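You operate a simulated robot arm through the tools that you are given. There is no shell and no other tool. Be economical: measure what you need, move in short steps, check, and stop when the job is done.

You run a simulated two-armed robot. Do the job below in one go: nothing can be reset, and whatever is moved stays where it is left.

JOB
Take the lid off the green glue tin and lay it down on the top of the white table. Take the yellow spacer on the top of the white table and put it away on the top of the grey bench. Take the measuring jug and put it on the brown excluder. Put two of the wax lumps from the top of the plywood table on the shallow white tray. The order is free. Set down upright: measuring jug.
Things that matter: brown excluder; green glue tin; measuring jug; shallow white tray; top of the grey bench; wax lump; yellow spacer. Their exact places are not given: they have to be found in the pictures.

The check looks at the end state, three seconds after you hand in, the way a careful person would. Anything else that was tipped, shoved, dropped, spilled or broken makes it a failure. Lids that push on must go on centred and level and be pressed home; caps that screw on are set level and turned clockwise until they are tight.

ROBOT AND FRAMES
Two 7-joint arms with fingered hands on one trunk, on a base that drives. Base frame: it is fixed to the floor where the robot stands at the start and does not move with it; the origin is under the middle of the robot, x ahead of it, y to its left, z up; the surface under the hand at the start is at about z = 0.76. Readings come in m, rad, newtons and seconds.
The left shoulder is at the start at [0.07, 0.157, 1.189], the right one opposite. With the tool pointing down near the work surface each hand reaches from about 0.26 to 0.9 m from the robot's upright axis, wherever it stands, measured 20 degrees to its own side. Places, roughly: brown excluder (26x45x2 cm) [3, 2.5, 0.4]; green glue tin [0.5, 0.25, 0.75]; measuring jug [0.75, 2.25, 0.75]; shallow white tray (30x15x2 cm) [-0.3, -9.7, 0.7]; top of the grey bench [-2.2, -5.5, 0.8]; wax lump (5x4x3 cm) [-0.5, -9.6, 0.8]; yellow spacer (5x2x5 cm) [0.7, 0.6, 0.8]. Payload 5 kg a hand.
The TCP of each hand is the grasp point between the finger pads, 0.031 m short of the fingertips. In the tool frame z runs along the fingers and y along their closing line. The gripper opens to 0.156 m. The gripper's body begins 0.088 m behind the TCP. The gripper is a hand of 4 fingers: y runs from the thumb to the fingers, the wrist lies at [0, 0, -0.249] in the tool frame, and closing takes about 1.5 s.
Orientation is told as [roll, pitch, yaw] about the base's x, y, z axes, in that order, counted from this pose: with the fingers straight down and closing along the base's y, the tool's x points along the base's -x, its y along +y and its z along -z.

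CONTROLS
- The arms move only by the tool drive_tool. It takes "left_moves", "right_moves" or both (then of equal length, played together; a hand with none holds still); each is one flat list of numbers, 6 for each row, row after row: the shift along the tool's x, y, z in m, then the turn, a rotation vector about the tool's x, y, z in rad. In form: [tx, ty, tz, wx, wy, wz, tx, ty, tz, wx, wy, wz, ...]. A call has 1 to 20 rows; each row is the pose to reach, as a shift and turn from the pose commanded when the call began, along the tool's axes at that moment. "left_fingers" and "right_fingers" are, for a hand that has rows, the opening, from 0 (shut) to 1 (fully open), set as the call begins (left out, the last holds). A row lasts 0.2 s, in which the tool goes at most 0.05 m and 0.15 rad; a call with a longer step from one row to the next is refused whole, and so is a gripper value outside its range. Where a pose cannot be reached the arm comes as near as it can. A force on the tool above 40 N (or 10 N above the force at the start of the call, whichever is more), or a blocked arm, ends the call early, and 0.2 s more pass. Each finger travels about 0.108 m/s and halts on what it meets, pressing with about 31 N; the grip force reading is that of the motor and also rises with nothing between the fingers. The clock runs only during rows and for 0.2 s after the last one: add rows that repeat a pose to give the fingers time. The reply holds the time, the measured pose of the TCP, the force on the tool along the base axes, the opening and the grip force, in the units named above and with some noise, with the torque about the TCP (base axes, N m) and any sound that the robot's microphone picked up, and new pictures: "show" is both (left out), scene, wrist or none (wrist: the cameras of the hands that moved).
- Cameras (640 x 400 px; columns grow to the right, rows downward): "scene" is now at [0.1101, 0.0555, 1.4032]; the picture's right is [0.68, -0.73, 0.00], its down [-0.52, -0.48, -0.71] and it looks along [0.52, 0.48, -0.71] (base axes); focal length 270 px, centre (320, 200). "left" rides on the left gripper at [-0.072, 0.002, -0.111] in its tool frame; the picture's right is [-0.02, -1.00, 0.00], its down [0.84, -0.02, -0.54] and it looks along [0.54, -0.01, 0.84] (tool axes); focal length 234 px, centre (320, 200). "right" rides on the right gripper at [0.072, 0.002, -0.111] in its tool frame; the picture's right is [-0.02, 1.00, 0.00], its down [-0.84, -0.02, -0.55] and it looks along [-0.55, -0.01, 0.84] (tool axes); focal length 234 px, centre (320, 200).
- raise_lower(by): slides the trunk up (or, below 0, down) by that many m; the arms and the scene camera ride with it, the base frame stays. It gives what a move gives, with no picture.
- roll_base(legs): drives the robot by 1 to 6 legs, each [ahead, turn to the left] in m and rad, along the robot's own axes; the way and the turn of a leg run together, so that a leg with both is an arc; at most 1.5 m and 3.142 rad a leg. The arms and the cameras ride along, it lands a little off, and it stops where it bumps. It gives what a move gives, and a new picture of the scene camera.
- set_fingers(finger1, finger2, finger3, thumb_bend, hand): sets how far each is bent, from 0 (flat) to 1 (curled in); at 0.3 the hand is open as for a grip, at 0.7 the pads meet at the TCP. One left out holds its place. A second passes; each finger stops where it meets its share of the squeeze, and holds until it gets a number again. A gripper value or a shape takes the hand back. It gives what a move gives, with no picture; readings hold the bend of each and the force on the fingers (four entries, about 0 where the hand has none), thumb and palm.
- grasp_type(shape, hand): the hand has 4 fingers and takes this shape, open, in about a second: jaw (thumb against the fingers, like two jaws); tri (thumb and two fingers); tip (a fingertip pinch); poke (one finger out to press); point (the index stretched); flat (the hand flat); cup (the hand cupped); fist (a fist). The gripper value then closes the fingers along that shape, each until it touches; the sizes above hold for jaw. It gives what a move gives, with no picture.
- pan_tilt(pan, tilt): turns the head with the scene camera to pan (to the left, within 1.501 rad either way) and tilt (down, from -0.506 to 1.204), counted from straight ahead of the robot. It gives what a move gives, and a new picture of the scene camera.
- probe_pixels(camera, pixels): for up to 12 pixels [column, row] of the newest picture of that camera ("zoom" is the newest enlarged one), the place [x, y, z] in the base frame of the surface seen there, good to about 0.003 m. No time passes.
- zoom(camera, box): a new picture of the part [left, top, right, bottom] of that camera's present view, enlarged. No time passes.
- finish_job(): hands the job in; it is judged then, once.

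Go step by step. Measure first, check grasps and placings, and put right what went wrong. The budget is 110 turns and 260 pictures, counting those below and the enlarged ones. Unless the task says otherwise, let go and move clear before handing in.

The tools are called after "Emit:" as name(argument=value, ...) on one line, values as JSON. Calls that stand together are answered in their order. drive_tool: Moves the arms, as the interface text tells. Its arguments: {"type":"object","properties":{"left_moves":{"type":"array"},"left_fingers":{"type":"number"},"right_moves":{"type":"array"},"right_fingers":{"type":"number"},"show":{"type":"string","enum":["both","scene","wrist","none"]}},"required":[]} The other tools are called the same way: raise_lower (by) slides the trunk up or down; grasp_type (shape, hand) gives the hand a shape; set_fingers (finger1, finger2, finger3, thumb_bend, hand) moves the fingers one by one; roll_base (legs) drives the base; pan_tilt (pan, tilt) turns the head that bears the scene camera; probe_pixels (camera, pixels) gives the place of the surface under pixels of a picture; zoom (camera, box) takes an enlarged picture of a part of a camera's view; finish_job () hands the job in.

At the start:

```text
clock: 0.0
left_ee_pos: [0.3997, 0.6029, 1.029]
left_tcp_rot: [-0.001, 0.0, 0.001]
left_ft_force: [0.7, -0.5, 0.2]
left_torque: [0.01, 0.03, 0.01]
left_width: 0.1557
left_grip_force: 0.0
left_shape: jaw
left_bend: [0.3, 0.3, 0.3, 0.3]
left_finger forces: [0.0, 0.0, 0.1, 0.1, 0.1, 0.0]
right_ee_pos: [0.6146, 0.0597, 1.0122]
right_tcp_rot: [0.002, 0.003, -0.001]
right_ft_force: [0.5, 0.1, 0.6]
right_torque: [0.0, 0.0, -0.01]
right_width: 0.1558
right_grip_force: 0.1
right_shape: jaw
right_bend: [0.3, 0.3, 0.3, 0.3]
right_finger forces: [0.0, 0.0, 0.1, 0.0, 0.0, 0.0]
trunk travel left (down, up): [-0.575, 0.365]
robot x, y, heading: [0.0013, 0.0014, -0.001]
head pan, tilt: [0.75, 0.787]
```

scene: 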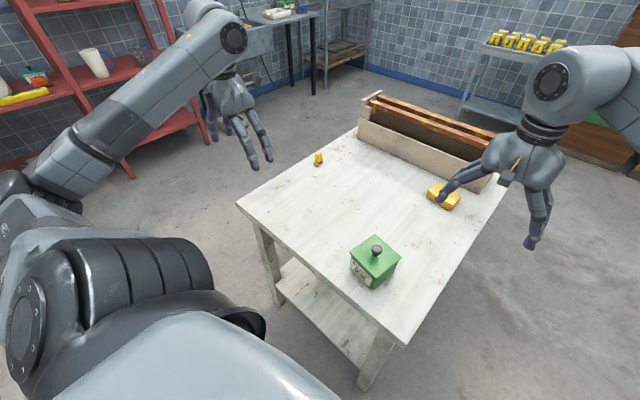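
right: 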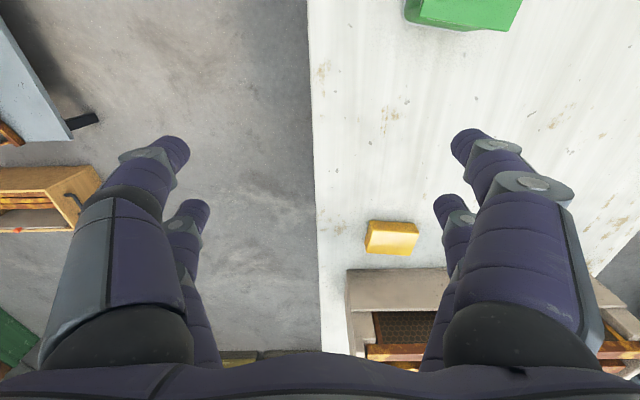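
left: 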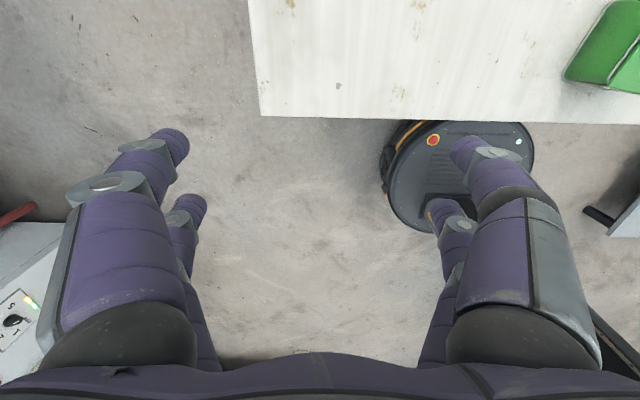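

The scene shows the green tin with a knobbed lid at (375,262), a small yellow piece at (318,158) and a yellow block at (445,197). I'll zoom and measure.

Emit:
zoom(camera="scene", box=[230, 80, 520, 300])

Emit:
probe_pixels(camera="scene", pixels=[[376, 247], [377, 255], [352, 257], [375, 239], [399, 262], [378, 275], [318, 153], [318, 163], [445, 197], [240, 203], [404, 344], [360, 130]])

```text
1.82 times, centred on (375, 190) of scene
```

zoom: 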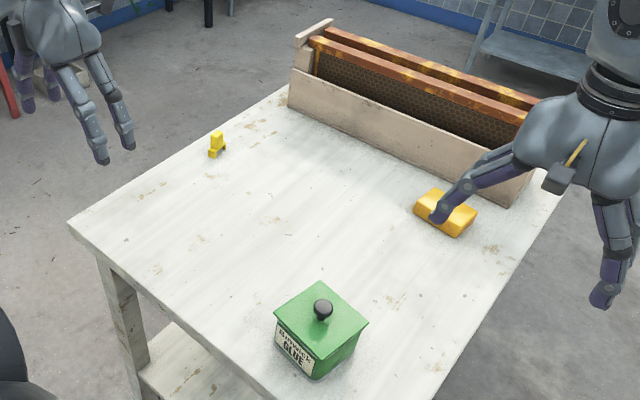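

```text
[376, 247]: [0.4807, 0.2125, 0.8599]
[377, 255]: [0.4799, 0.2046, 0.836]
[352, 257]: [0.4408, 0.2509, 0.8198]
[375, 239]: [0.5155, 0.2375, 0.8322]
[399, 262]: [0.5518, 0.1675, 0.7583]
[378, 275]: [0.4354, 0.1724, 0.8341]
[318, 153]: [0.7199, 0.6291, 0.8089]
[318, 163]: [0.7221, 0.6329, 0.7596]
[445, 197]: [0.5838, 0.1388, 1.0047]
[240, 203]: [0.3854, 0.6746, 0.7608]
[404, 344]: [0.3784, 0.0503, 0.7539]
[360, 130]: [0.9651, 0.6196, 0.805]
```

Emit:
zoom(camera="scene", box=[335, 225, 415, 295])

Emit:
zoom(camera="scene", box=[295, 140, 343, 170])

```text
5.71 times, centred on (375, 260) of scene
```

zoom: 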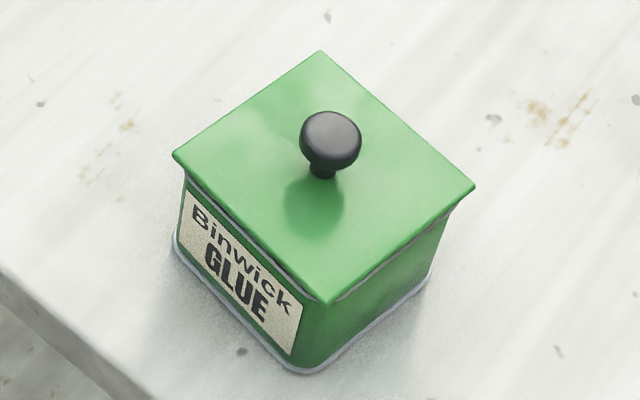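

```text
13.33 times, centred on (319, 155) of scene
```

zoom: 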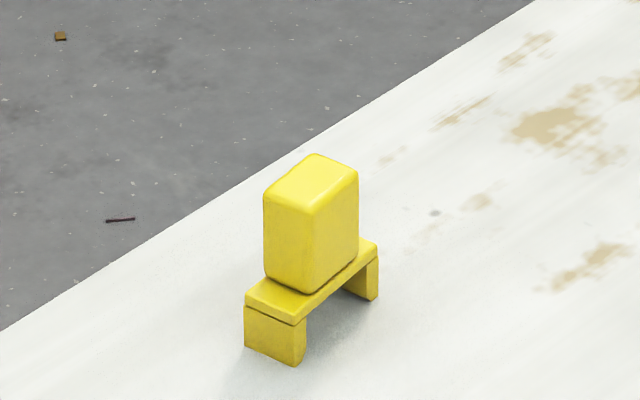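

Emit:
probe_pixels(camera="zoom", pixels=[[312, 180], [290, 230], [335, 230], [270, 190], [350, 178], [315, 160], [260, 330], [290, 340], [368, 280], [280, 295], [295, 350]])

Emit:
probe_pixels(camera="scene", pixels=[[376, 243], [376, 250], [358, 252], [375, 235], [392, 257], [375, 274], [360, 256], [388, 246], [245, 203], [400, 340]])

```text
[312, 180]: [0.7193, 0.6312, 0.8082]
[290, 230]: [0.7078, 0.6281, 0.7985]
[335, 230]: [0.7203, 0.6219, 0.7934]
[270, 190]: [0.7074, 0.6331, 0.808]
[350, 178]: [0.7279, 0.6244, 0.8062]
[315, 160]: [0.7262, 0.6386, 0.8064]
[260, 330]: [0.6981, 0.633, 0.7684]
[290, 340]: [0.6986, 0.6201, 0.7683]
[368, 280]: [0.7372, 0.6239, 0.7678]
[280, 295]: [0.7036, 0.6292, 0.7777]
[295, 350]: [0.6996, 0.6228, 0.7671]
```

```text
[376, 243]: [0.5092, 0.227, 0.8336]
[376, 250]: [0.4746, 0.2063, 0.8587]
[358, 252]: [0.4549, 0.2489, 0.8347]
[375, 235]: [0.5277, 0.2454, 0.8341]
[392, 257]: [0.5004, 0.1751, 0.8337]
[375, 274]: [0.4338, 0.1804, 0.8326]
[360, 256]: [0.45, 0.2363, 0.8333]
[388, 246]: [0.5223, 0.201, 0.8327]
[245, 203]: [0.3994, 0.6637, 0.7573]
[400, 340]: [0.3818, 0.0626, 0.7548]
```

Knob is at about [0.481,0.212], z 0.835–0.861, and the lid top at 0.833. I'll move the left hand above the knob and the right hand out of the way.

Emit:
drive_tool(left_moves=[-0.008, -0.039, 0.005, 0, 0, 0, -0.016, -0.078, 0.01, 0, 0, 0, -0.024, -0.117, 0.015, 0, 0, 0, -0.032, -0.156, 0.02, 0, 0, 0, -0.04, -0.195, 0.025, 0, 0, 0, -0.048, -0.234, 0.03, 0, 0, 0, -0.056, -0.273, 0.035, 0, 0, 0, -0.064, -0.312, 0.04, 0, 0, 0, -0.072, -0.351, 0.045, 0, 0, 0, -0.081, -0.391, 0.05, 0, 0, 0], right_moves=[0, -0.03, 0, 0, 0, 0, 0, -0.06, 0, 0, 0, 0, 0, -0.09, 0, 0, 0, 0, 0, -0.12, 0, 0, 0, 0, 0, -0.15, 0, 0, 0, 0, 0, -0.18, 0, 0, 0, 0, 0, -0.21, 0, 0, 0, 0, 0, -0.24, 0, 0, 0, 0, 0, -0.27, 0, 0, 0, 0, 0, -0.3, 0, 0, 0, 0], left_fingers=0.6)

```text
clock: 2.2
left_ee_pos: [0.4785, 0.2068, 0.9759]
left_tcp_rot: [0.003, 0.001, -0.001]
left_ft_force: [0.2, 0.0, 0.7]
left_torque: [0.05, -0.01, 0.0]
left_width: 0.0937
left_grip_force: 0.1
left_shape: jaw
left_bend: [0.32, 0.32, 0.32, 0.7]
left_finger forces: [0.0, 0.1, 0.1, 0.0, 0.1, 0.0]
right_ee_pos: [0.6151, -0.2465, 1.009]
right_tcp_rot: [0.004, 0.003, 0.0]
right_ft_force: [-0.2, -0.9, -0.8]
right_torque: [0.09, 0.04, 0.0]
right_width: 0.1562
right_grip_force: 0.0
right_shape: jaw
right_bend: [0.3, 0.3, 0.3, 0.3]
right_finger forces: [0.0, 0.0, 0.1, 0.0, 0.0, 0.1]
trunk travel left (down, up): [-0.575, 0.365]
robot x, y, heading: [0.0007, 0.002, -0.002]
head pan, tilt: [0.75, 0.787]
```

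scene: 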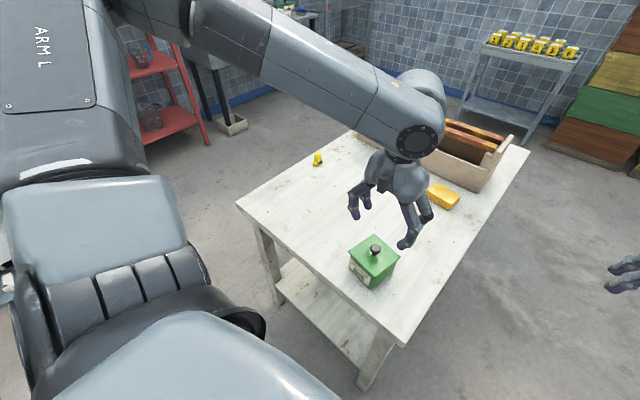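
right: 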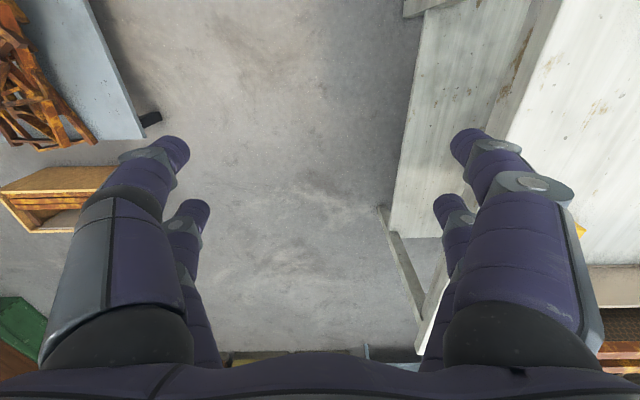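
left: 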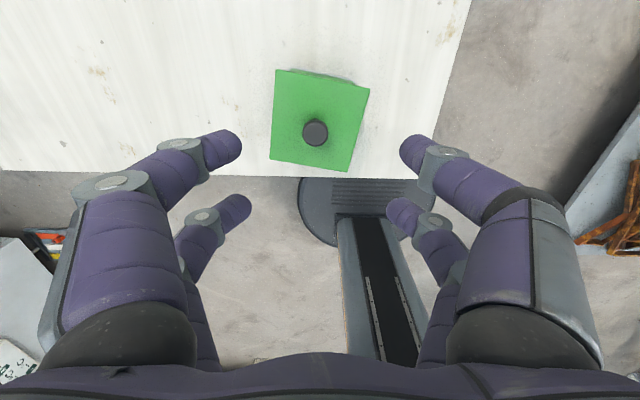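

Emit:
probe_pixels(camera="left", pixels=[[315, 130], [302, 132], [328, 132], [314, 122], [276, 72], [368, 90], [350, 170], [272, 158], [228, 140], [412, 145]])

```text
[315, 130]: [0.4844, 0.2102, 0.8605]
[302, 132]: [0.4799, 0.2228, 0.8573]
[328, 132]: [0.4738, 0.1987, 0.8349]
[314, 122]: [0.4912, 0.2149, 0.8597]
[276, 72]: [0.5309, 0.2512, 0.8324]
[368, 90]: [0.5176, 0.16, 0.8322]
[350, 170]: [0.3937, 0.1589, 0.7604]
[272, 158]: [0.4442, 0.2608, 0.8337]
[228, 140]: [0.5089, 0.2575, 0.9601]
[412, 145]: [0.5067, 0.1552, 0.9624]
```

Emit:
probe_pixels(camera="left", pixels=[[236, 140], [404, 145], [245, 205], [395, 210], [225, 210], [415, 210]])

Emit:
grasp_type(hand="left", shape="tip")

Emit:
zoom(camera="left", box=[0, 0, 640, 400])

```text
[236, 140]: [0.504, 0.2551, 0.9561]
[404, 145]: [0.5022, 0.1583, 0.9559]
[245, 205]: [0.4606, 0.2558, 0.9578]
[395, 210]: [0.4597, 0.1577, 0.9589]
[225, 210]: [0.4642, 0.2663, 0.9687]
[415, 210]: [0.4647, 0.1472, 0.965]
```

```text
clock: 3.1
left_ee_pos: [0.4786, 0.2108, 0.9758]
left_tcp_rot: [0.0, 0.001, 0.001]
left_ft_force: [-1.3, 0.3, -0.2]
left_torque: [-0.01, 0.02, 0.03]
left_width: 0.1559
left_grip_force: 0.1
left_shape: tip
left_bend: [0.3, 0.3, 0.3, 0.3]
left_finger forces: [0.0, 0.0, 0.0, 0.0, 0.0, 0.1]
right_ee_pos: [0.6137, -0.2413, 1.0105]
right_tcp_rot: [0.0, 0.002, 0.0]
right_ft_force: [0.2, 0.9, -0.1]
right_torque: [-0.01, 0.02, -0.02]
right_width: 0.1561
right_grip_force: 0.1
right_shape: jaw
right_bend: [0.3, 0.3, 0.3, 0.3]
right_finger forces: [0.0, 0.0, 0.1, 0.0, 0.0, 0.0]
trunk travel left (down, up): [-0.575, 0.365]
robot x, y, heading: [0.0023, 0.0012, 0.004]
head pan, tilt: [0.75, 0.787]
```

```text
1.00 times, centred on (320, 200) of left (not enlarged: the box is as wide or as high as the picture)
```

zoom: 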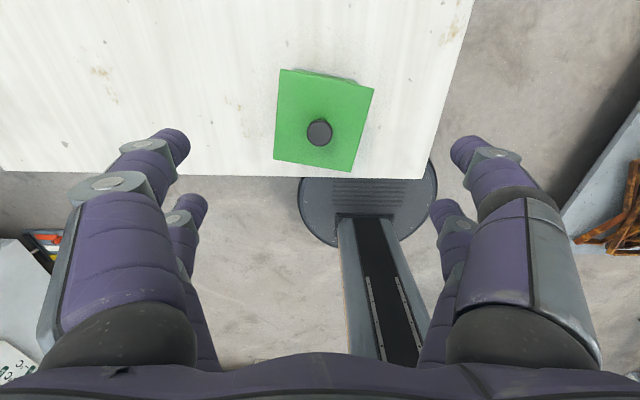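

Emit:
drive_tool(left_moves=[0, 0, 0, 0, 0, 0, 0, 0, 0, 0, 0, 0, 0, 0, 0, 0, 0, 0, 0, 0, 0, 0, 0, 0], left_fingers=0.2, show="wrist")

```text
clock: 4.1
left_ee_pos: [0.4778, 0.2112, 0.9759]
left_tcp_rot: [0.0, 0.001, 0.001]
left_ft_force: [-0.2, 0.7, -0.3]
left_torque: [-0.02, -0.05, -0.01]
left_width: 0.0316
left_grip_force: 0.1
left_shape: tip
left_bend: [0.73, 0.73, 0.73, 0.7]
left_finger forces: [0.0, 0.0, 0.0, 0.0, 0.0, 0.0]
right_ee_pos: [0.6142, -0.2408, 1.0101]
right_tcp_rot: [-0.001, 0.001, 0.001]
right_ft_force: [0.0, 0.2, -0.8]
right_torque: [-0.06, -0.01, -0.03]
right_width: 0.1561
right_grip_force: 0.2
right_shape: jaw
right_bend: [0.3, 0.3, 0.3, 0.3]
right_finger forces: [0.0, 0.0, 0.1, 0.1, 0.0, 0.0]
trunk travel left (down, up): [-0.575, 0.365]
robot x, y, heading: [0.0017, -0.0005, -0.0]
head pan, tilt: [0.75, 0.787]
```

left: 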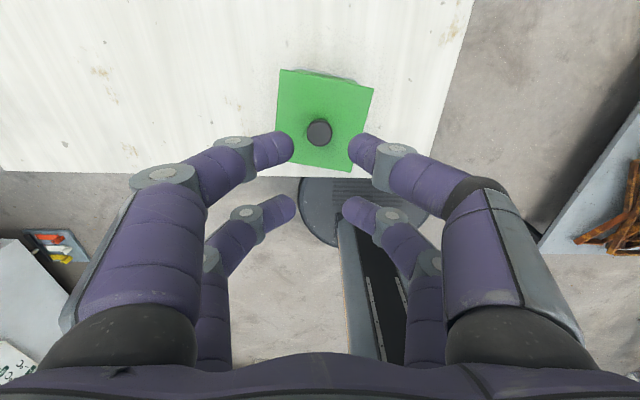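

Emit:
probe_pixels(camera="left", pixels=[[287, 147], [355, 148], [280, 160], [290, 205], [349, 207], [260, 150], [290, 140], [352, 140]])

```text
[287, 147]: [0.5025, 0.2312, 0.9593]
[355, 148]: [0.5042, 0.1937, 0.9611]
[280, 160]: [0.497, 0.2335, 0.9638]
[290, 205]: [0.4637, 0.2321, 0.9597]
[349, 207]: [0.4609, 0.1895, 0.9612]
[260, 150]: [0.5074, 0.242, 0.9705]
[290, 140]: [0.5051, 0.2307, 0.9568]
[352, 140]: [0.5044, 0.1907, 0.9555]
```

Emit:
drive_tool(left_moves=[-0.003, 0, 0, 0, 0, 0, -0.003, 0, 0, 0, 0, 0, -0.003, 0, 0.04, 0, 0, 0, -0.003, 0, 0.08, 0, 0, 0, -0.003, 0, 0.1, 0, 0, 0, -0.003, 0, 0.108, 0, 0, 0], left_fingers=0.5, show="wrist")

```text
clock: 5.5
left_ee_pos: [0.4823, 0.2118, 0.8671]
left_tcp_rot: [-0.001, -0.003, 0.0]
left_ft_force: [1.0, 0.3, 0.3]
left_torque: [-0.01, -0.01, -0.03]
left_width: 0.0776
left_grip_force: 0.2
left_shape: tip
left_bend: [0.73, 0.73, 0.73, 0.7]
left_finger forces: [0.1, 0.1, 0.1, 0.1, 0.0, 0.0]
right_ee_pos: [0.6133, -0.2414, 1.0106]
right_tcp_rot: [-0.001, 0.002, -0.001]
right_ft_force: [-0.2, 0.3, -0.5]
right_torque: [0.01, 0.04, 0.0]
right_width: 0.1559
right_grip_force: 0.0
right_shape: jaw
right_bend: [0.3, 0.3, 0.3, 0.3]
right_finger forces: [0.0, 0.0, 0.1, 0.0, 0.1, 0.0]
trunk travel left (down, up): [-0.575, 0.365]
robot x, y, heading: [0.0013, -0.0024, 0.001]
head pan, tilt: [0.75, 0.787]
```

left: 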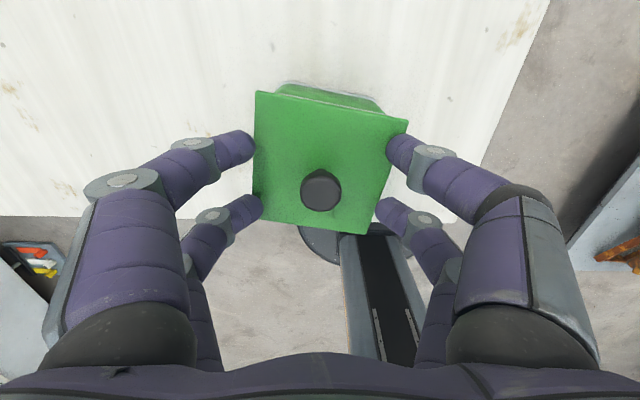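

Emit:
drive_tool(left_moves=[0, 0, 0, 0, 0, 0, 0, 0, 0, 0, 0, 0, 0, 0, 0, 0, 0, 0, 0, 0, 0, 0, 0, 0, 0, 0, 0, 0, 0, 0, 0, 0, 0, 0, 0, 0], left_fingers=0, show="wrist")

```text
clock: 6.9
left_ee_pos: [0.4829, 0.2127, 0.8692]
left_tcp_rot: [-0.001, -0.001, 0.001]
left_ft_force: [-0.4, 0.4, -0.5]
left_torque: [-0.01, -0.01, 0.01]
left_width: 0.0
left_grip_force: 30.8
left_shape: tip
left_bend: [0.7, 0.7, 0.7, 0.7]
left_finger forces: [0.0, 0.1, 0.0, 0.0, 0.1, 0.0]
right_ee_pos: [0.6155, -0.2423, 1.0101]
right_tcp_rot: [0.0, 0.001, 0.0]
right_ft_force: [1.2, -0.3, 0.8]
right_torque: [0.01, -0.02, 0.0]
right_width: 0.156
right_grip_force: 0.1
right_shape: jaw
right_bend: [0.3, 0.3, 0.3, 0.3]
right_finger forces: [0.1, 0.0, 0.0, 0.0, 0.0, 0.0]
trunk travel left (down, up): [-0.575, 0.365]
robot x, y, heading: [0.0019, -0.0014, -0.001]
head pan, tilt: [0.75, 0.787]
heard: snap
```

left: 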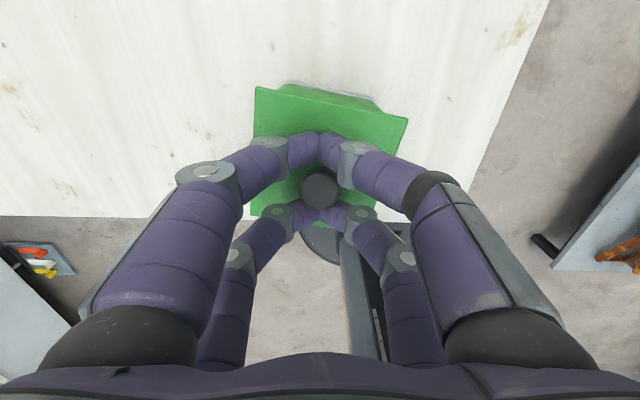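

The knob slipped between the two finger pairs (image: knob at (320,190) between tips at rows 145 and 212). I'll open and shift 22 mm forward so that the rear pair straddles the knob.

Emit:
drive_tool(left_moves=[0, 0, 0, 0, 0, 0, 0, 0, 0, 0, 0, 0, 0, 0, 0, 0, 0, 0, -0.011, -0.001, 0, 0, 0, 0, -0.022, -0.001, 0, 0, 0, 0, -0.022, -0.001, 0.001, 0, 0, 0], left_fingers=0.45, show="wrist")

Emit:
drive_tool(left_moves=[0, 0, 0, 0, 0, 0, 0, 0, 0, 0, 0, 0, 0, 0, 0, 0, 0, 0, 0, 0, 0, 0, 0, 0, 0, 0, 0, 0, 0, 0, 0, 0, 0, 0, 0, 0], left_fingers=0, show="wrist")

```text
clock: 8.3
left_ee_pos: [0.503, 0.2102, 0.8681]
left_tcp_rot: [0.0, 0.0, 0.001]
left_ft_force: [0.0, 1.1, -0.3]
left_torque: [0.0, -0.04, -0.01]
left_width: 0.0697
left_grip_force: 0.0
left_shape: tip
left_bend: [0.73, 0.73, 0.73, 0.7]
left_finger forces: [0.0, 0.1, 0.0, 0.1, 0.0, 0.1]
right_ee_pos: [0.6148, -0.2409, 1.0101]
right_tcp_rot: [-0.001, -0.001, 0.001]
right_ft_force: [0.7, 0.7, 0.3]
right_torque: [0.01, -0.01, 0.0]
right_width: 0.156
right_grip_force: 0.1
right_shape: jaw
right_bend: [0.3, 0.3, 0.3, 0.3]
right_finger forces: [0.0, 0.0, 0.0, 0.0, 0.0, 0.1]
trunk travel left (down, up): [-0.575, 0.365]
robot x, y, heading: [-0.0005, -0.0003, 0.005]
head pan, tilt: [0.75, 0.787]
heard: snap
```

left: 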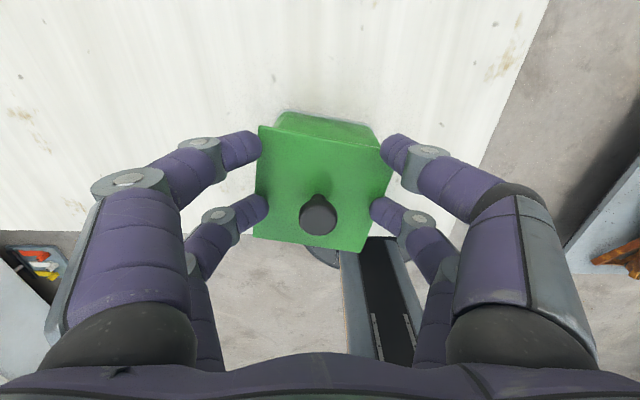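

```text
clock: 9.7
left_ee_pos: [0.5033, 0.2118, 0.8684]
left_tcp_rot: [0.002, 0.001, 0.002]
left_ft_force: [0.2, 0.4, -0.5]
left_torque: [-0.01, -0.06, -0.02]
left_width: 0.0
left_grip_force: 31.5
left_shape: tip
left_bend: [0.7, 0.73, 0.72, 0.7]
left_finger forces: [0.1, 27.9, 27.5, 0.0, 0.0, 0.0]
right_ee_pos: [0.6151, -0.2411, 1.0111]
right_tcp_rot: [0.0, 0.002, 0.0]
right_ft_force: [-0.2, 0.2, -0.1]
right_torque: [0.03, -0.02, 0.0]
right_width: 0.1559
right_grip_force: 0.1
right_shape: jaw
right_bend: [0.3, 0.3, 0.3, 0.3]
right_finger forces: [0.0, 0.0, 0.0, 0.1, 0.1, 0.0]
trunk travel left (down, up): [-0.575, 0.365]
robot x, y, heading: [0.0014, -0.0011, -0.0]
head pan, tilt: [0.75, 0.787]
heard: snap
```

left: 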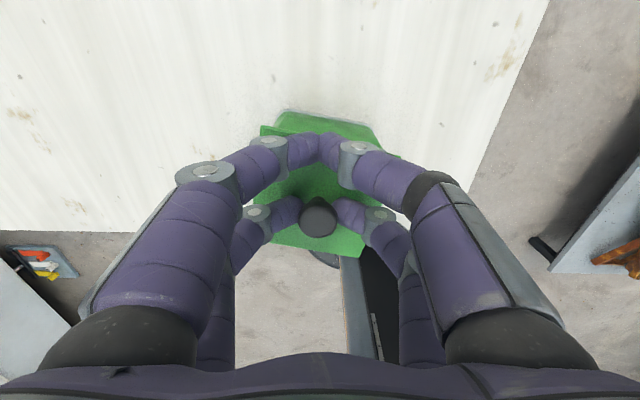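

The rear pair now grips the knob (about 28 N on two fingers). I'll lift slowly and watch the tin.

Emit:
drive_tool(left_moves=[0, 0, -0.003, 0, 0, 0, 0, 0, -0.006, 0, 0, 0, 0, 0, -0.012, 0, 0, 0, 0, 0, -0.02, 0, 0, 0, 0, 0, -0.03, 0, 0, 0, 0, 0, -0.04, 0, 0, 0])

```text
clock: 11.1
left_ee_pos: [0.5046, 0.2105, 0.9085]
left_tcp_rot: [0.0, 0.0, -0.001]
left_ft_force: [0.8, 0.1, -0.1]
left_torque: [0.01, -0.02, 0.01]
left_width: 0.0002
left_grip_force: 31.5
left_shape: tip
left_bend: [0.7, 0.73, 0.72, 0.7]
left_finger forces: [0.0, 28.5, 28.2, 0.1, 0.0, 0.0]
right_ee_pos: [0.6135, -0.2411, 1.0097]
right_tcp_rot: [0.0, 0.0, -0.001]
right_ft_force: [0.3, 0.1, 0.1]
right_torque: [-0.02, 0.02, 0.0]
right_width: 0.1558
right_grip_force: 0.1
right_shape: jaw
right_bend: [0.3, 0.3, 0.3, 0.3]
right_finger forces: [0.0, 0.0, 0.0, 0.1, 0.1, 0.0]
trunk travel left (down, up): [-0.575, 0.365]
robot x, y, heading: [0.0003, 0.0, 0.001]
head pan, tilt: [0.75, 0.787]
```

scene: 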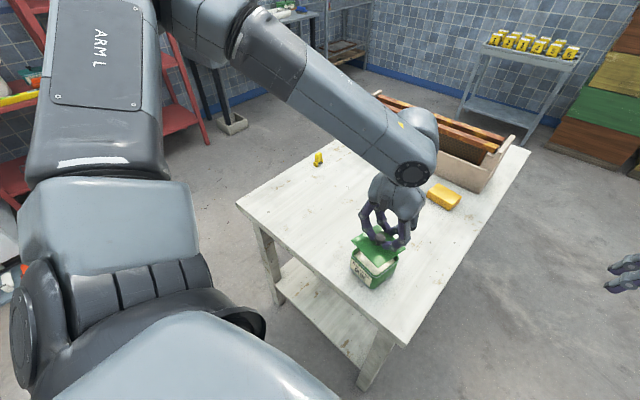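
left: 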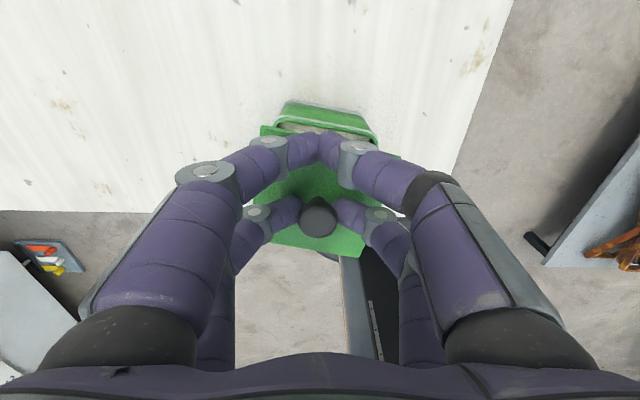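

Emit:
drive_tool(left_moves=[0, 0, -0.04, 0, 0, 0, 0, 0.045, -0.05, 0, 0, 0, 0, 0.09, -0.05, 0, 0, 0, 0, 0.135, -0.05, 0, 0, 0, 0, 0.18, -0.05, 0, 0, 0, 0, 0.225, -0.05, 0, 0, 0, 0, 0.23, -0.02, 0, 0, 0, 0, 0.23, 0.02, 0, 0, 0, 0, 0.23, 0.06, 0, 0, 0, 0, 0.23, 0.085, 0, 0, 0])

Emit:
drive_tool(left_moves=[0, 0, 0.005, 0, 0, 0, 0, 0, 0.01, 0, 0, 0, 0, 0, 0.013, 0, 0, 0, 0, 0, 0.015, 0, 0, 0], show="wrist")

```text
clock: 13.3
left_ee_pos: [0.5051, 0.4389, 0.8227]
left_tcp_rot: [0.0, -0.001, -0.001]
left_ft_force: [0.7, -0.8, 0.1]
left_torque: [-0.02, -0.05, 0.04]
left_width: 0.0
left_grip_force: 30.8
left_shape: tip
left_bend: [0.7, 0.73, 0.72, 0.7]
left_finger forces: [0.0, 33.2, 27.5, 0.0, 0.1, 0.0]
right_ee_pos: [0.6165, -0.241, 1.0121]
right_tcp_rot: [-0.001, 0.001, 0.0]
right_ft_force: [0.4, -0.1, 1.0]
right_torque: [-0.03, 0.02, 0.01]
right_width: 0.1556
right_grip_force: 0.1
right_shape: jaw
right_bend: [0.3, 0.3, 0.3, 0.3]
right_finger forces: [0.0, 0.0, 0.0, 0.0, 0.0, 0.0]
trunk travel left (down, up): [-0.575, 0.365]
robot x, y, heading: [0.0001, -0.0005, 0.003]
head pan, tilt: [0.75, 0.787]
```

scene: 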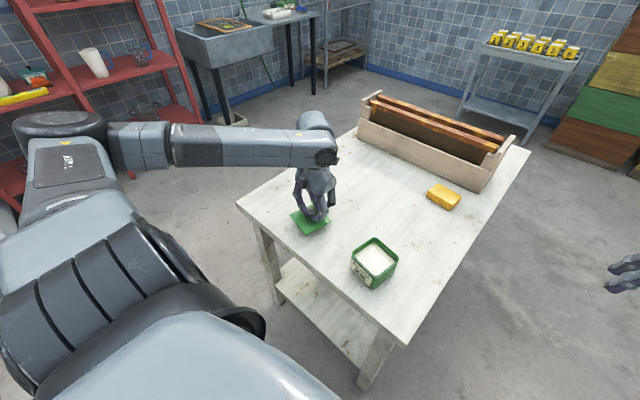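
left: 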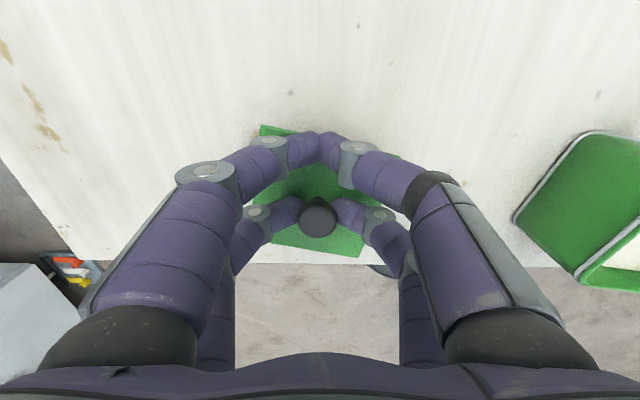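

```text
clock: 14.3
left_ee_pos: [0.5028, 0.4422, 0.808]
left_tcp_rot: [0.0, 0.0, 0.0]
left_ft_force: [-1.1, -0.3, -1.1]
left_torque: [-0.01, 0.02, 0.03]
left_width: 0.0001
left_grip_force: 31.1
left_shape: tip
left_bend: [0.7, 0.73, 0.72, 0.7]
left_finger forces: [0.0, 33.2, 27.4, 0.0, 0.0, 0.1]
right_ee_pos: [0.6157, -0.2416, 1.0107]
right_tcp_rot: [0.002, 0.003, -0.001]
right_ft_force: [0.2, 0.1, 0.4]
right_torque: [-0.03, 0.01, 0.0]
right_width: 0.156
right_grip_force: 0.1
right_shape: jaw
right_bend: [0.3, 0.3, 0.3, 0.3]
right_finger forces: [0.0, 0.0, 0.0, 0.0, 0.1, 0.0]
trunk travel left (down, up): [-0.575, 0.365]
robot x, y, heading: [0.0025, 0.002, 0.004]
head pan, tilt: [0.75, 0.787]
```

left: 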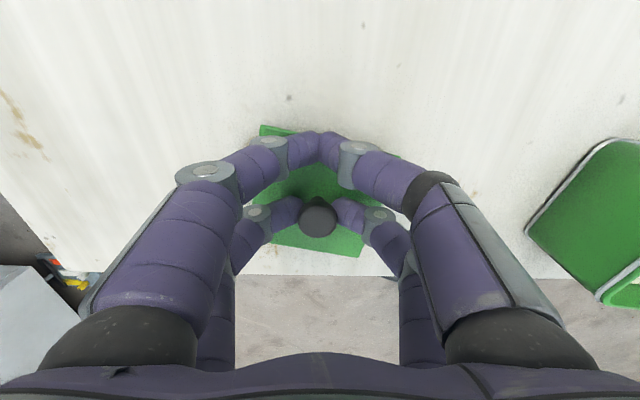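

No contact yet at z 0.808; I'll lower in millimetre steps.

Emit:
drive_tool(left_moves=[0, 0, 0.003, 0, 0, 0, 0, 0, 0.006, 0, 0, 0, 0, 0, 0.008, 0, 0, 0, 0, 0, 0.01, 0, 0, 0], show="scene")

```text
clock: 15.3
left_ee_pos: [0.5052, 0.4404, 0.8023]
left_tcp_rot: [0.002, -0.009, -0.001]
left_ft_force: [-5.0, 1.4, 34.5]
left_torque: [0.01, -0.36, 0.03]
left_width: 0.0
left_grip_force: 31.2
left_shape: tip
left_bend: [0.7, 0.73, 0.73, 0.7]
left_finger forces: [0.0, 36.0, 28.8, 0.0, 0.0, 0.1]
right_ee_pos: [0.6129, -0.2431, 1.0123]
right_tcp_rot: [0.004, -0.002, 0.0]
right_ft_force: [0.8, -0.6, 0.5]
right_torque: [-0.01, 0.02, -0.01]
right_width: 0.1559
right_grip_force: 0.0
right_shape: jaw
right_bend: [0.3, 0.3, 0.3, 0.3]
right_finger forces: [0.0, 0.0, 0.1, 0.0, 0.1, 0.0]
trunk travel left (down, up): [-0.575, 0.365]
robot x, y, heading: [0.0028, -0.0012, 0.002]
head pan, tilt: [0.75, 0.787]
```

scene: 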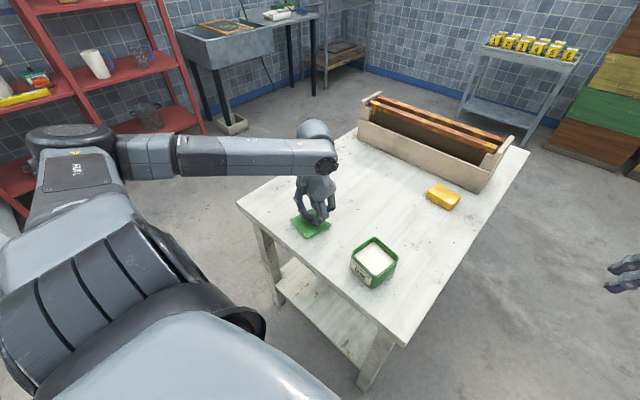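

The lid is on the table (34 N contact). I'll ease up a little, open, then lift.

Emit:
drive_tool(left_moves=[0, 0, -0.003, 0, 0, 0], show="none")

Emit:
drive_tool(left_moves=[0, 0, 0, 0, 0, 0, 0, 0, 0, 0, 0, 0, 0, 0, 0, 0, 0, 0, 0, 0, -0.03, 0, 0, 0, 0, 0, -0.08, 0, 0, 0, 0, 0, -0.12, 0, 0, 0, 0, 0, -0.16, 0, 0, 0], left_fingers=0.6)

```text
clock: 15.7
left_ee_pos: [0.5051, 0.4423, 0.803]
left_tcp_rot: [0.001, -0.005, 0.0]
left_ft_force: [2.1, 2.9, 27.6]
left_torque: [0.12, -0.6, 0.05]
left_width: 0.0
left_grip_force: 31.0
left_shape: tip
left_bend: [0.7, 0.73, 0.73, 0.7]
left_finger forces: [0.1, 35.6, 27.9, 0.0, 0.0, 0.0]
right_ee_pos: [0.6126, -0.2427, 1.0109]
right_tcp_rot: [0.0, -0.002, 0.0]
right_ft_force: [0.4, -0.3, -0.4]
right_torque: [-0.01, -0.02, -0.01]
right_width: 0.156
right_grip_force: 0.0
right_shape: jaw
right_bend: [0.3, 0.3, 0.3, 0.3]
right_finger forces: [0.1, 0.0, 0.0, 0.0, 0.0, 0.0]
trunk travel left (down, up): [-0.575, 0.365]
robot x, y, heading: [-0.0002, 0.0016, 0.001]
head pan, tilt: [0.75, 0.787]
```

```text
clock: 17.3
left_ee_pos: [0.5047, 0.4398, 0.963]
left_tcp_rot: [0.0, 0.0, 0.0]
left_ft_force: [0.1, 0.6, 0.5]
left_torque: [0.0, 0.0, 0.03]
left_width: 0.0933
left_grip_force: 0.0
left_shape: tip
left_bend: [0.32, 0.32, 0.32, 0.7]
left_finger forces: [0.0, 0.0, 0.0, 0.0, 0.1, 0.1]
right_ee_pos: [0.6149, -0.2428, 1.0098]
right_tcp_rot: [0.0, -0.001, 0.0]
right_ft_force: [-0.2, -0.1, -0.9]
right_torque: [0.02, -0.01, 0.0]
right_width: 0.1556
right_grip_force: 0.2
right_shape: jaw
right_bend: [0.3, 0.3, 0.3, 0.3]
right_finger forces: [0.0, 0.1, 0.1, 0.0, 0.0, 0.0]
trunk travel left (down, up): [-0.575, 0.365]
robot x, y, heading: [0.0018, -0.0008, -0.003]
head pan, tilt: [0.75, 0.787]
```

scene: 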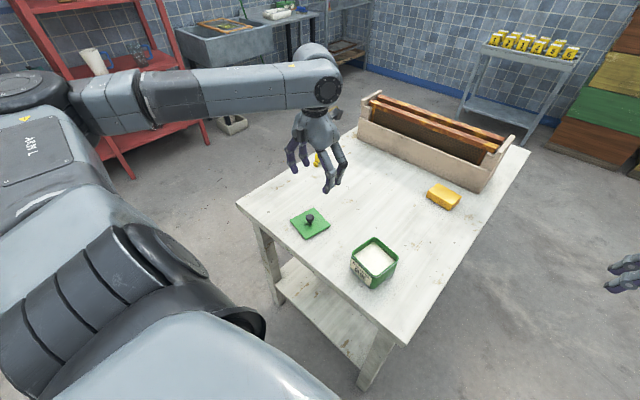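
left: 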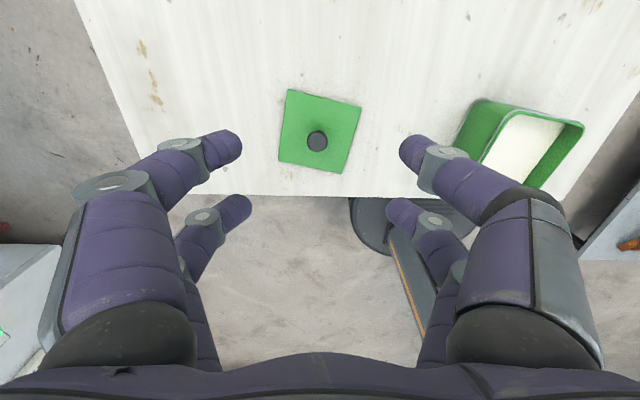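

Lid lies flat on the table by (310,222). The spacer is slightly beyond reach, so I'll drive the base about 0.5 m to the left, keeping the same heading.

Emit:
roll_base(legs=[[0, 1.571], [0.5, 0], [0, -1.571]])

```text
clock: 28.0
left_ee_pos: [0.4453, 0.9792, 0.962]
left_tcp_rot: [0.002, -0.001, 0.072]
left_ft_force: [0.5, 0.4, 0.3]
left_torque: [-0.01, 0.0, 0.03]
left_width: 0.0931
left_grip_force: 0.2
left_shape: tip
left_bend: [0.32, 0.32, 0.32, 0.7]
left_finger forces: [0.0, 0.0, 0.0, 0.0, 0.0, 0.0]
right_ee_pos: [0.6033, 0.3065, 1.0099]
right_tcp_rot: [0.0, 0.0, 0.073]
right_ft_force: [0.7, 0.1, 0.3]
right_torque: [0.01, 0.01, -0.01]
right_width: 0.1563
right_grip_force: 0.0
right_shape: jaw
right_bend: [0.3, 0.3, 0.3, 0.3]
right_finger forces: [0.1, 0.0, 0.0, 0.0, 0.0, 0.0]
trunk travel left (down, up): [-0.575, 0.365]
robot x, y, heading: [-0.0312, 0.5045, 0.069]
head pan, tilt: [0.75, 0.787]
```

scene: 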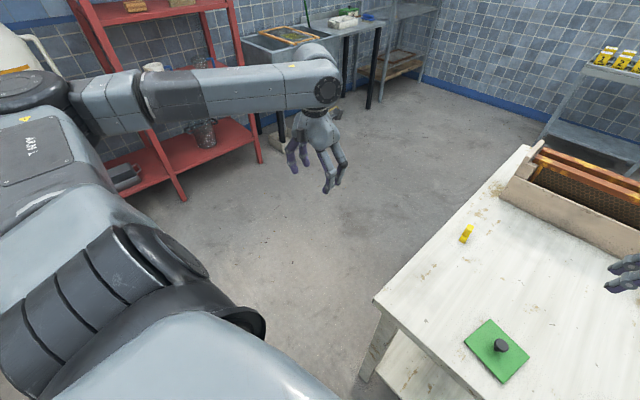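

Emit:
zoom(camera="scene", box=[440, 215, 496, 250])

```text
11.43 times, centred on (468, 232) of scene
```

zoom: 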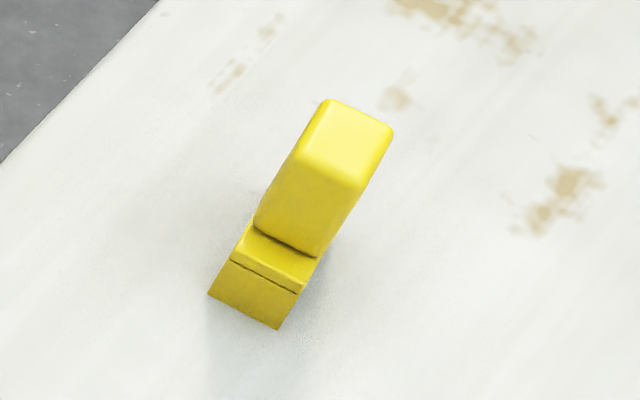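

Emit:
probe_pixels(camera="zoom", pixels=[[328, 106], [386, 132], [356, 178], [305, 150], [340, 140], [242, 235], [310, 265], [243, 262], [212, 292], [277, 325], [290, 215]])

```text
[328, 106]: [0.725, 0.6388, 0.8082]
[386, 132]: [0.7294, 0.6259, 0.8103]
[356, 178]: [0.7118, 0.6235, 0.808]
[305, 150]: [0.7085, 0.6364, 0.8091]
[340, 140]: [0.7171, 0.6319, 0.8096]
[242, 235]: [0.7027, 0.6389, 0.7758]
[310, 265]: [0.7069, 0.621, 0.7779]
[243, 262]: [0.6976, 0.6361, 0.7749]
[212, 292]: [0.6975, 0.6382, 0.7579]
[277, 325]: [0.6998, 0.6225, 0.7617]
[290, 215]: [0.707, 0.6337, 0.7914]
```

Emit:
drive_tool(left_moves=[-0.0269, -0.0366, 0, 0, 0, -0.005, -0.0539, -0.0733, 0, 0, 0, -0.01, -0.0808, -0.1099, 0, 0, 0, -0.015, -0.1077, -0.1465, 0, 0, 0, -0.02, -0.1347, -0.1832, 0, 0, 0, -0.025, -0.1616, -0.2198, 0, 0, 0, -0.03, -0.1885, -0.2564, 0, 0, 0, -0.035, -0.2154, -0.293, 0, 0, 0, -0.04, -0.2424, -0.3297, 0, 0, 0, -0.045, -0.2693, -0.3663, 0, 0, 0, -0.05, -0.2693, -0.3663, 0.04, 0, 0, -0.05, -0.2693, -0.3663, 0.07, 0, 0, -0.05, -0.2693, -0.3663, 0.07, 0, 0, -0.05], left_fingers=0.45)

```text
clock: 30.8
left_ee_pos: [0.7401, 0.6315, 0.8922]
left_tcp_rot: [0.0, -0.001, 0.124]
left_ft_force: [0.6, -0.5, -0.2]
left_torque: [-0.01, -0.03, 0.02]
left_width: 0.0705
left_grip_force: 0.1
left_shape: tip
left_bend: [0.73, 0.73, 0.73, 0.7]
left_finger forces: [0.1, 0.0, 0.0, 0.0, 0.0, 0.1]
right_ee_pos: [0.6049, 0.3066, 1.0112]
right_tcp_rot: [-0.001, -0.001, 0.072]
right_ft_force: [-0.2, -0.1, 0.4]
right_torque: [-0.03, 0.01, -0.02]
right_width: 0.1557
right_grip_force: 0.1
right_shape: jaw
right_bend: [0.3, 0.3, 0.3, 0.3]
right_finger forces: [0.1, 0.1, 0.0, 0.0, 0.0, 0.0]
trunk travel left (down, up): [-0.575, 0.365]
robot x, y, heading: [-0.0266, 0.5033, 0.075]
head pan, tilt: [0.75, 0.787]
```

scene: 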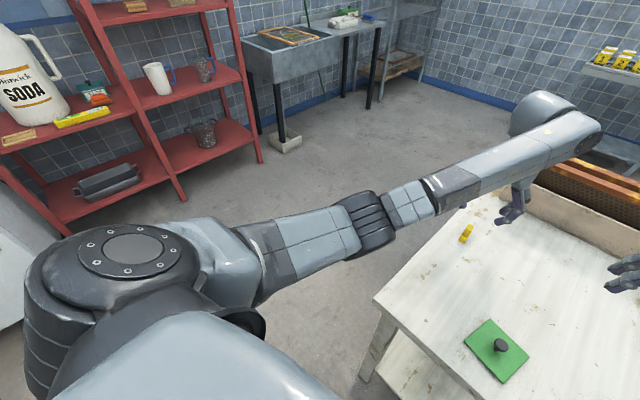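
left: 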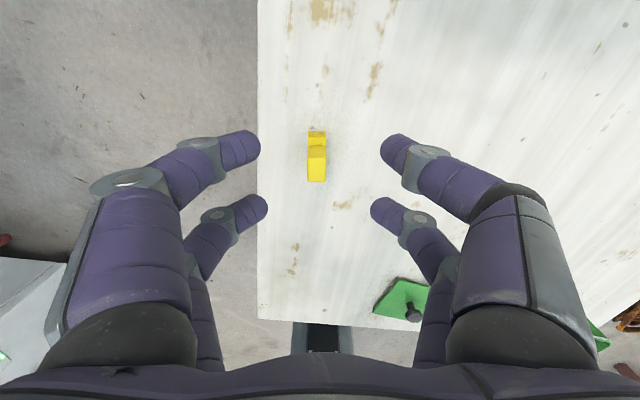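

Emit:
drive_tool(left_moves=[0, 0.001, 0.03, 0, 0, 0, 0, 0.001, 0.06, 0, 0, 0, 0, 0.001, 0.078, 0, 0, 0, 0, 0.001, 0.086, 0, 0, 0, 0, 0.001, 0.086, 0, 0, 0], show="wrist")

```text
clock: 32.0
left_ee_pos: [0.7401, 0.636, 0.8059]
left_tcp_rot: [0.001, 0.0, 0.125]
left_ft_force: [-0.3, 0.2, -0.4]
left_torque: [-0.02, -0.01, 0.02]
left_width: 0.0703
left_grip_force: 0.0
left_shape: tip
left_bend: [0.73, 0.73, 0.73, 0.7]
left_finger forces: [0.1, 0.1, 0.1, 0.1, 0.1, 0.1]
right_ee_pos: [0.6043, 0.3066, 1.0101]
right_tcp_rot: [0.0, 0.0, 0.075]
right_ft_force: [0.4, -0.4, 0.8]
right_torque: [0.01, -0.04, 0.04]
right_width: 0.1557
right_grip_force: 0.0
right_shape: jaw
right_bend: [0.3, 0.3, 0.3, 0.3]
right_finger forces: [0.0, 0.0, 0.0, 0.1, 0.0, 0.0]
trunk travel left (down, up): [-0.575, 0.365]
robot x, y, heading: [-0.0259, 0.5039, 0.072]
head pan, tilt: [0.75, 0.787]
```

left: 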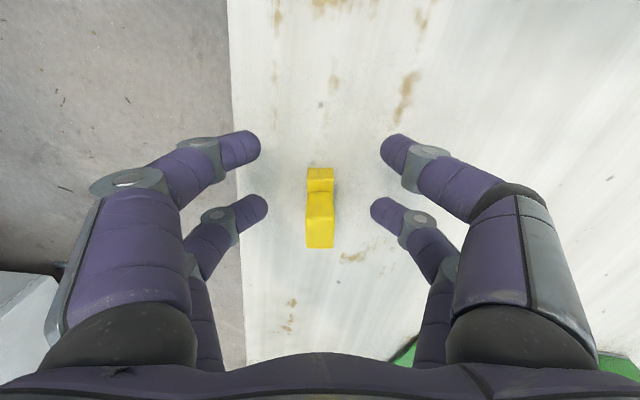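

Emit:
drive_tool(left_moves=[0, 0, 0, 0, 0, 0, 0, 0, 0, 0, 0, 0, 0, 0, 0, 0, 0, 0, 0, 0, 0, 0, 0, 0, 0, 0, 0, 0, 0, 0], left_fingers=0, show="wrist")

```text
clock: 33.2
left_ee_pos: [0.7408, 0.6349, 0.8059]
left_tcp_rot: [-0.001, -0.001, 0.123]
left_ft_force: [0.8, -0.8, -0.3]
left_torque: [0.04, 0.01, -0.02]
left_width: 0.0
left_grip_force: 31.4
left_shape: tip
left_bend: [0.7, 0.72, 0.72, 0.7]
left_finger forces: [0.0, 27.2, 27.3, 0.0, 0.0, 0.0]
right_ee_pos: [0.6044, 0.3069, 1.0105]
right_tcp_rot: [-0.001, 0.003, 0.073]
right_ft_force: [-0.3, 0.1, 0.5]
right_torque: [0.01, 0.03, 0.03]
right_width: 0.1559
right_grip_force: 0.1
right_shape: jaw
right_bend: [0.3, 0.3, 0.3, 0.3]
right_finger forces: [0.0, 0.0, 0.1, 0.0, 0.1, 0.0]
trunk travel left (down, up): [-0.575, 0.365]
robot x, y, heading: [-0.0294, 0.4997, 0.074]
head pan, tilt: [0.75, 0.787]
```

left: 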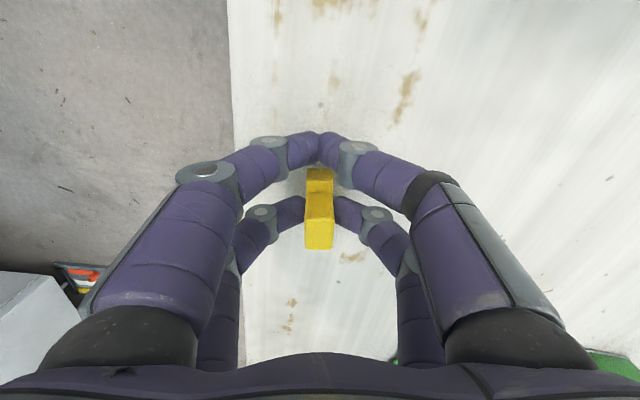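

Spacer is gripped (27 N). I'll lift it and retract the left hand to a compact pose, and bring the right hand in also.

Emit:
drive_tool(left_moves=[0, 0, -0.02, 0, 0, 0, 0, 0, -0.06, 0, 0, 0, 0, 0, -0.1, 0, 0, 0, 0, 0, -0.14, 0, 0, 0, 0.035, 0.015, -0.15, 0, 0, 0, 0.07, 0.03, -0.15, 0, 0, 0, 0.105, 0.045, -0.15, 0, 0, 0, 0.14, 0.06, -0.15, 0, 0, 0, 0.175, 0.075, -0.15, 0, 0, 0, 0.21, 0.09, -0.15, 0, 0, 0, 0.245, 0.105, -0.15, 0, 0, 0, 0.28, 0.12, -0.15, 0, 0, 0, 0.315, 0.135, -0.15, 0, 0, 0, 0.35, 0.15, -0.15, 0, 0, 0], right_moves=[0, 0, -0.02, 0, 0, 0, 0, 0, -0.04, 0, 0, 0, 0.02, 0, -0.06, 0, 0, 0, 0.04, 0, -0.06, 0, 0, 0, 0.06, 0, -0.06, 0, 0, 0, 0.08, 0, -0.06, 0, 0, 0, 0.1, 0, -0.06, 0, 0, 0, 0.12, 0, -0.06, 0, 0, 0, 0.14, 0, -0.06, 0, 0, 0, 0.16, 0, -0.06, 0, 0, 0, 0.18, 0, -0.06, 0, 0, 0, 0.2, 0, -0.06, 0, 0, 0, 0.2, 0, -0.06, 0, 0, 0, 0.2, 0, -0.06, 0, 0, 0])

```text
clock: 35.6
left_ee_pos: [0.61, 0.8018, 0.8396]
left_tcp_rot: [0.125, -0.052, 0.201]
left_ft_force: [-0.3, 0.9, -0.1]
left_torque: [0.01, 0.0, -0.01]
left_width: 0.0
left_grip_force: 31.1
left_shape: tip
left_bend: [0.7, 0.72, 0.72, 0.7]
left_finger forces: [0.1, 28.2, 28.1, 0.0, 0.0, 0.0]
left hand out of reach, approached as far as the arm can: row 5, 6, 7, 8, 9, 10, 11, 12
right_ee_pos: [0.4272, 0.2938, 1.0711]
right_tcp_rot: [0.001, 0.001, 0.072]
right_ft_force: [0.3, -0.5, -0.1]
right_torque: [0.04, 0.02, -0.02]
right_width: 0.1559
right_grip_force: 0.2
right_shape: jaw
right_bend: [0.3, 0.3, 0.3, 0.3]
right_finger forces: [0.0, 0.0, 0.0, 0.0, 0.1, 0.1]
trunk travel left (down, up): [-0.575, 0.365]
robot x, y, heading: [-0.0273, 0.5026, 0.08]
head pan, tilt: [0.75, 0.787]
stopped in row 12 (left hand): the arm was blocked; the commanded pose is now the measured one
```

scene: 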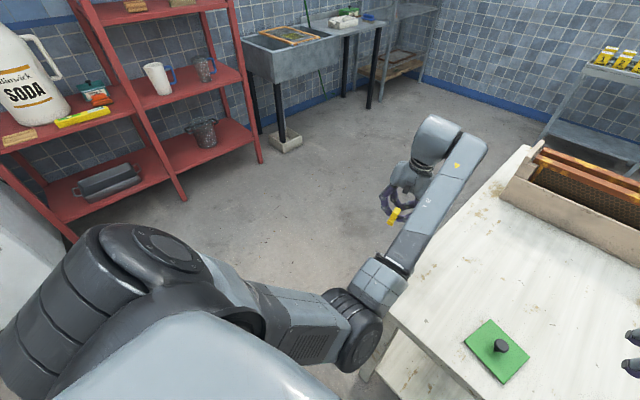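
right: 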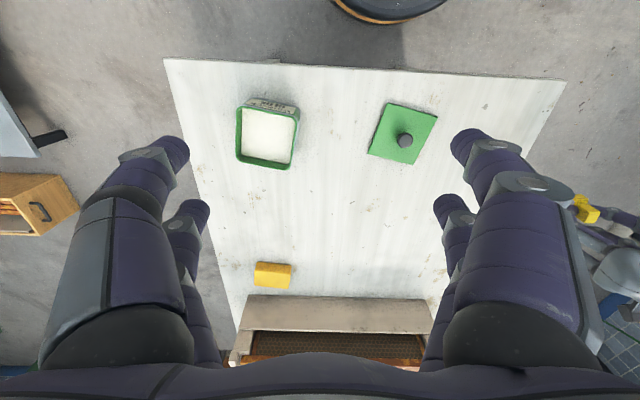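
left: 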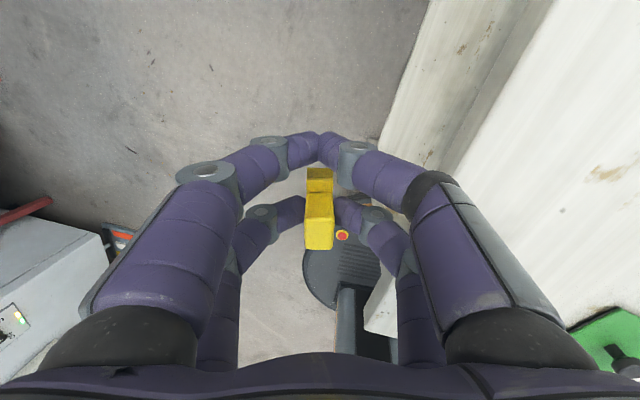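

The left arm was blocked with its elbow low near the table's corner (355,330). I'll check where the forearm is before freeing it.

Emit:
probe_pixels(camera="scene", pixels=[[358, 335], [375, 290], [405, 240], [440, 180], [395, 310], [385, 325], [440, 130], [310, 310], [500, 345], [530, 148]])

Emit:
zoom(camera="scene", box=[300, 100, 540, 400])

```text
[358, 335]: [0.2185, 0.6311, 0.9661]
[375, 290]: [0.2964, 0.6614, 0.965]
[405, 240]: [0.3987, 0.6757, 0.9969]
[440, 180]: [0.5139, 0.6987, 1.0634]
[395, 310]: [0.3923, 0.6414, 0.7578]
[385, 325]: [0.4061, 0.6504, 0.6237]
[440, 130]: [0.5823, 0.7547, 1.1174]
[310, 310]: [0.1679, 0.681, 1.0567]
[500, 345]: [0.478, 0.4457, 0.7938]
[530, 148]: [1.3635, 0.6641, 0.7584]
```

```text
1.33 times, centred on (420, 250) of scene
```

zoom: 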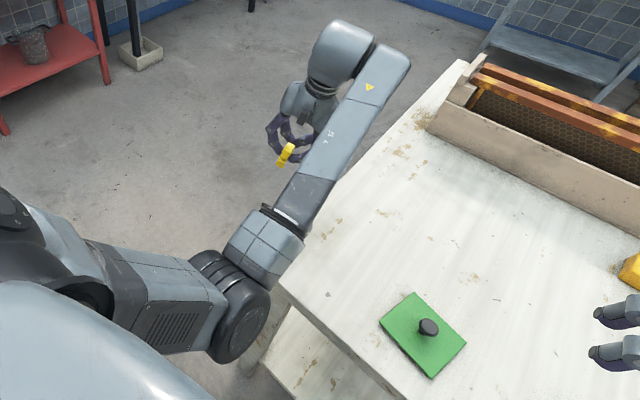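

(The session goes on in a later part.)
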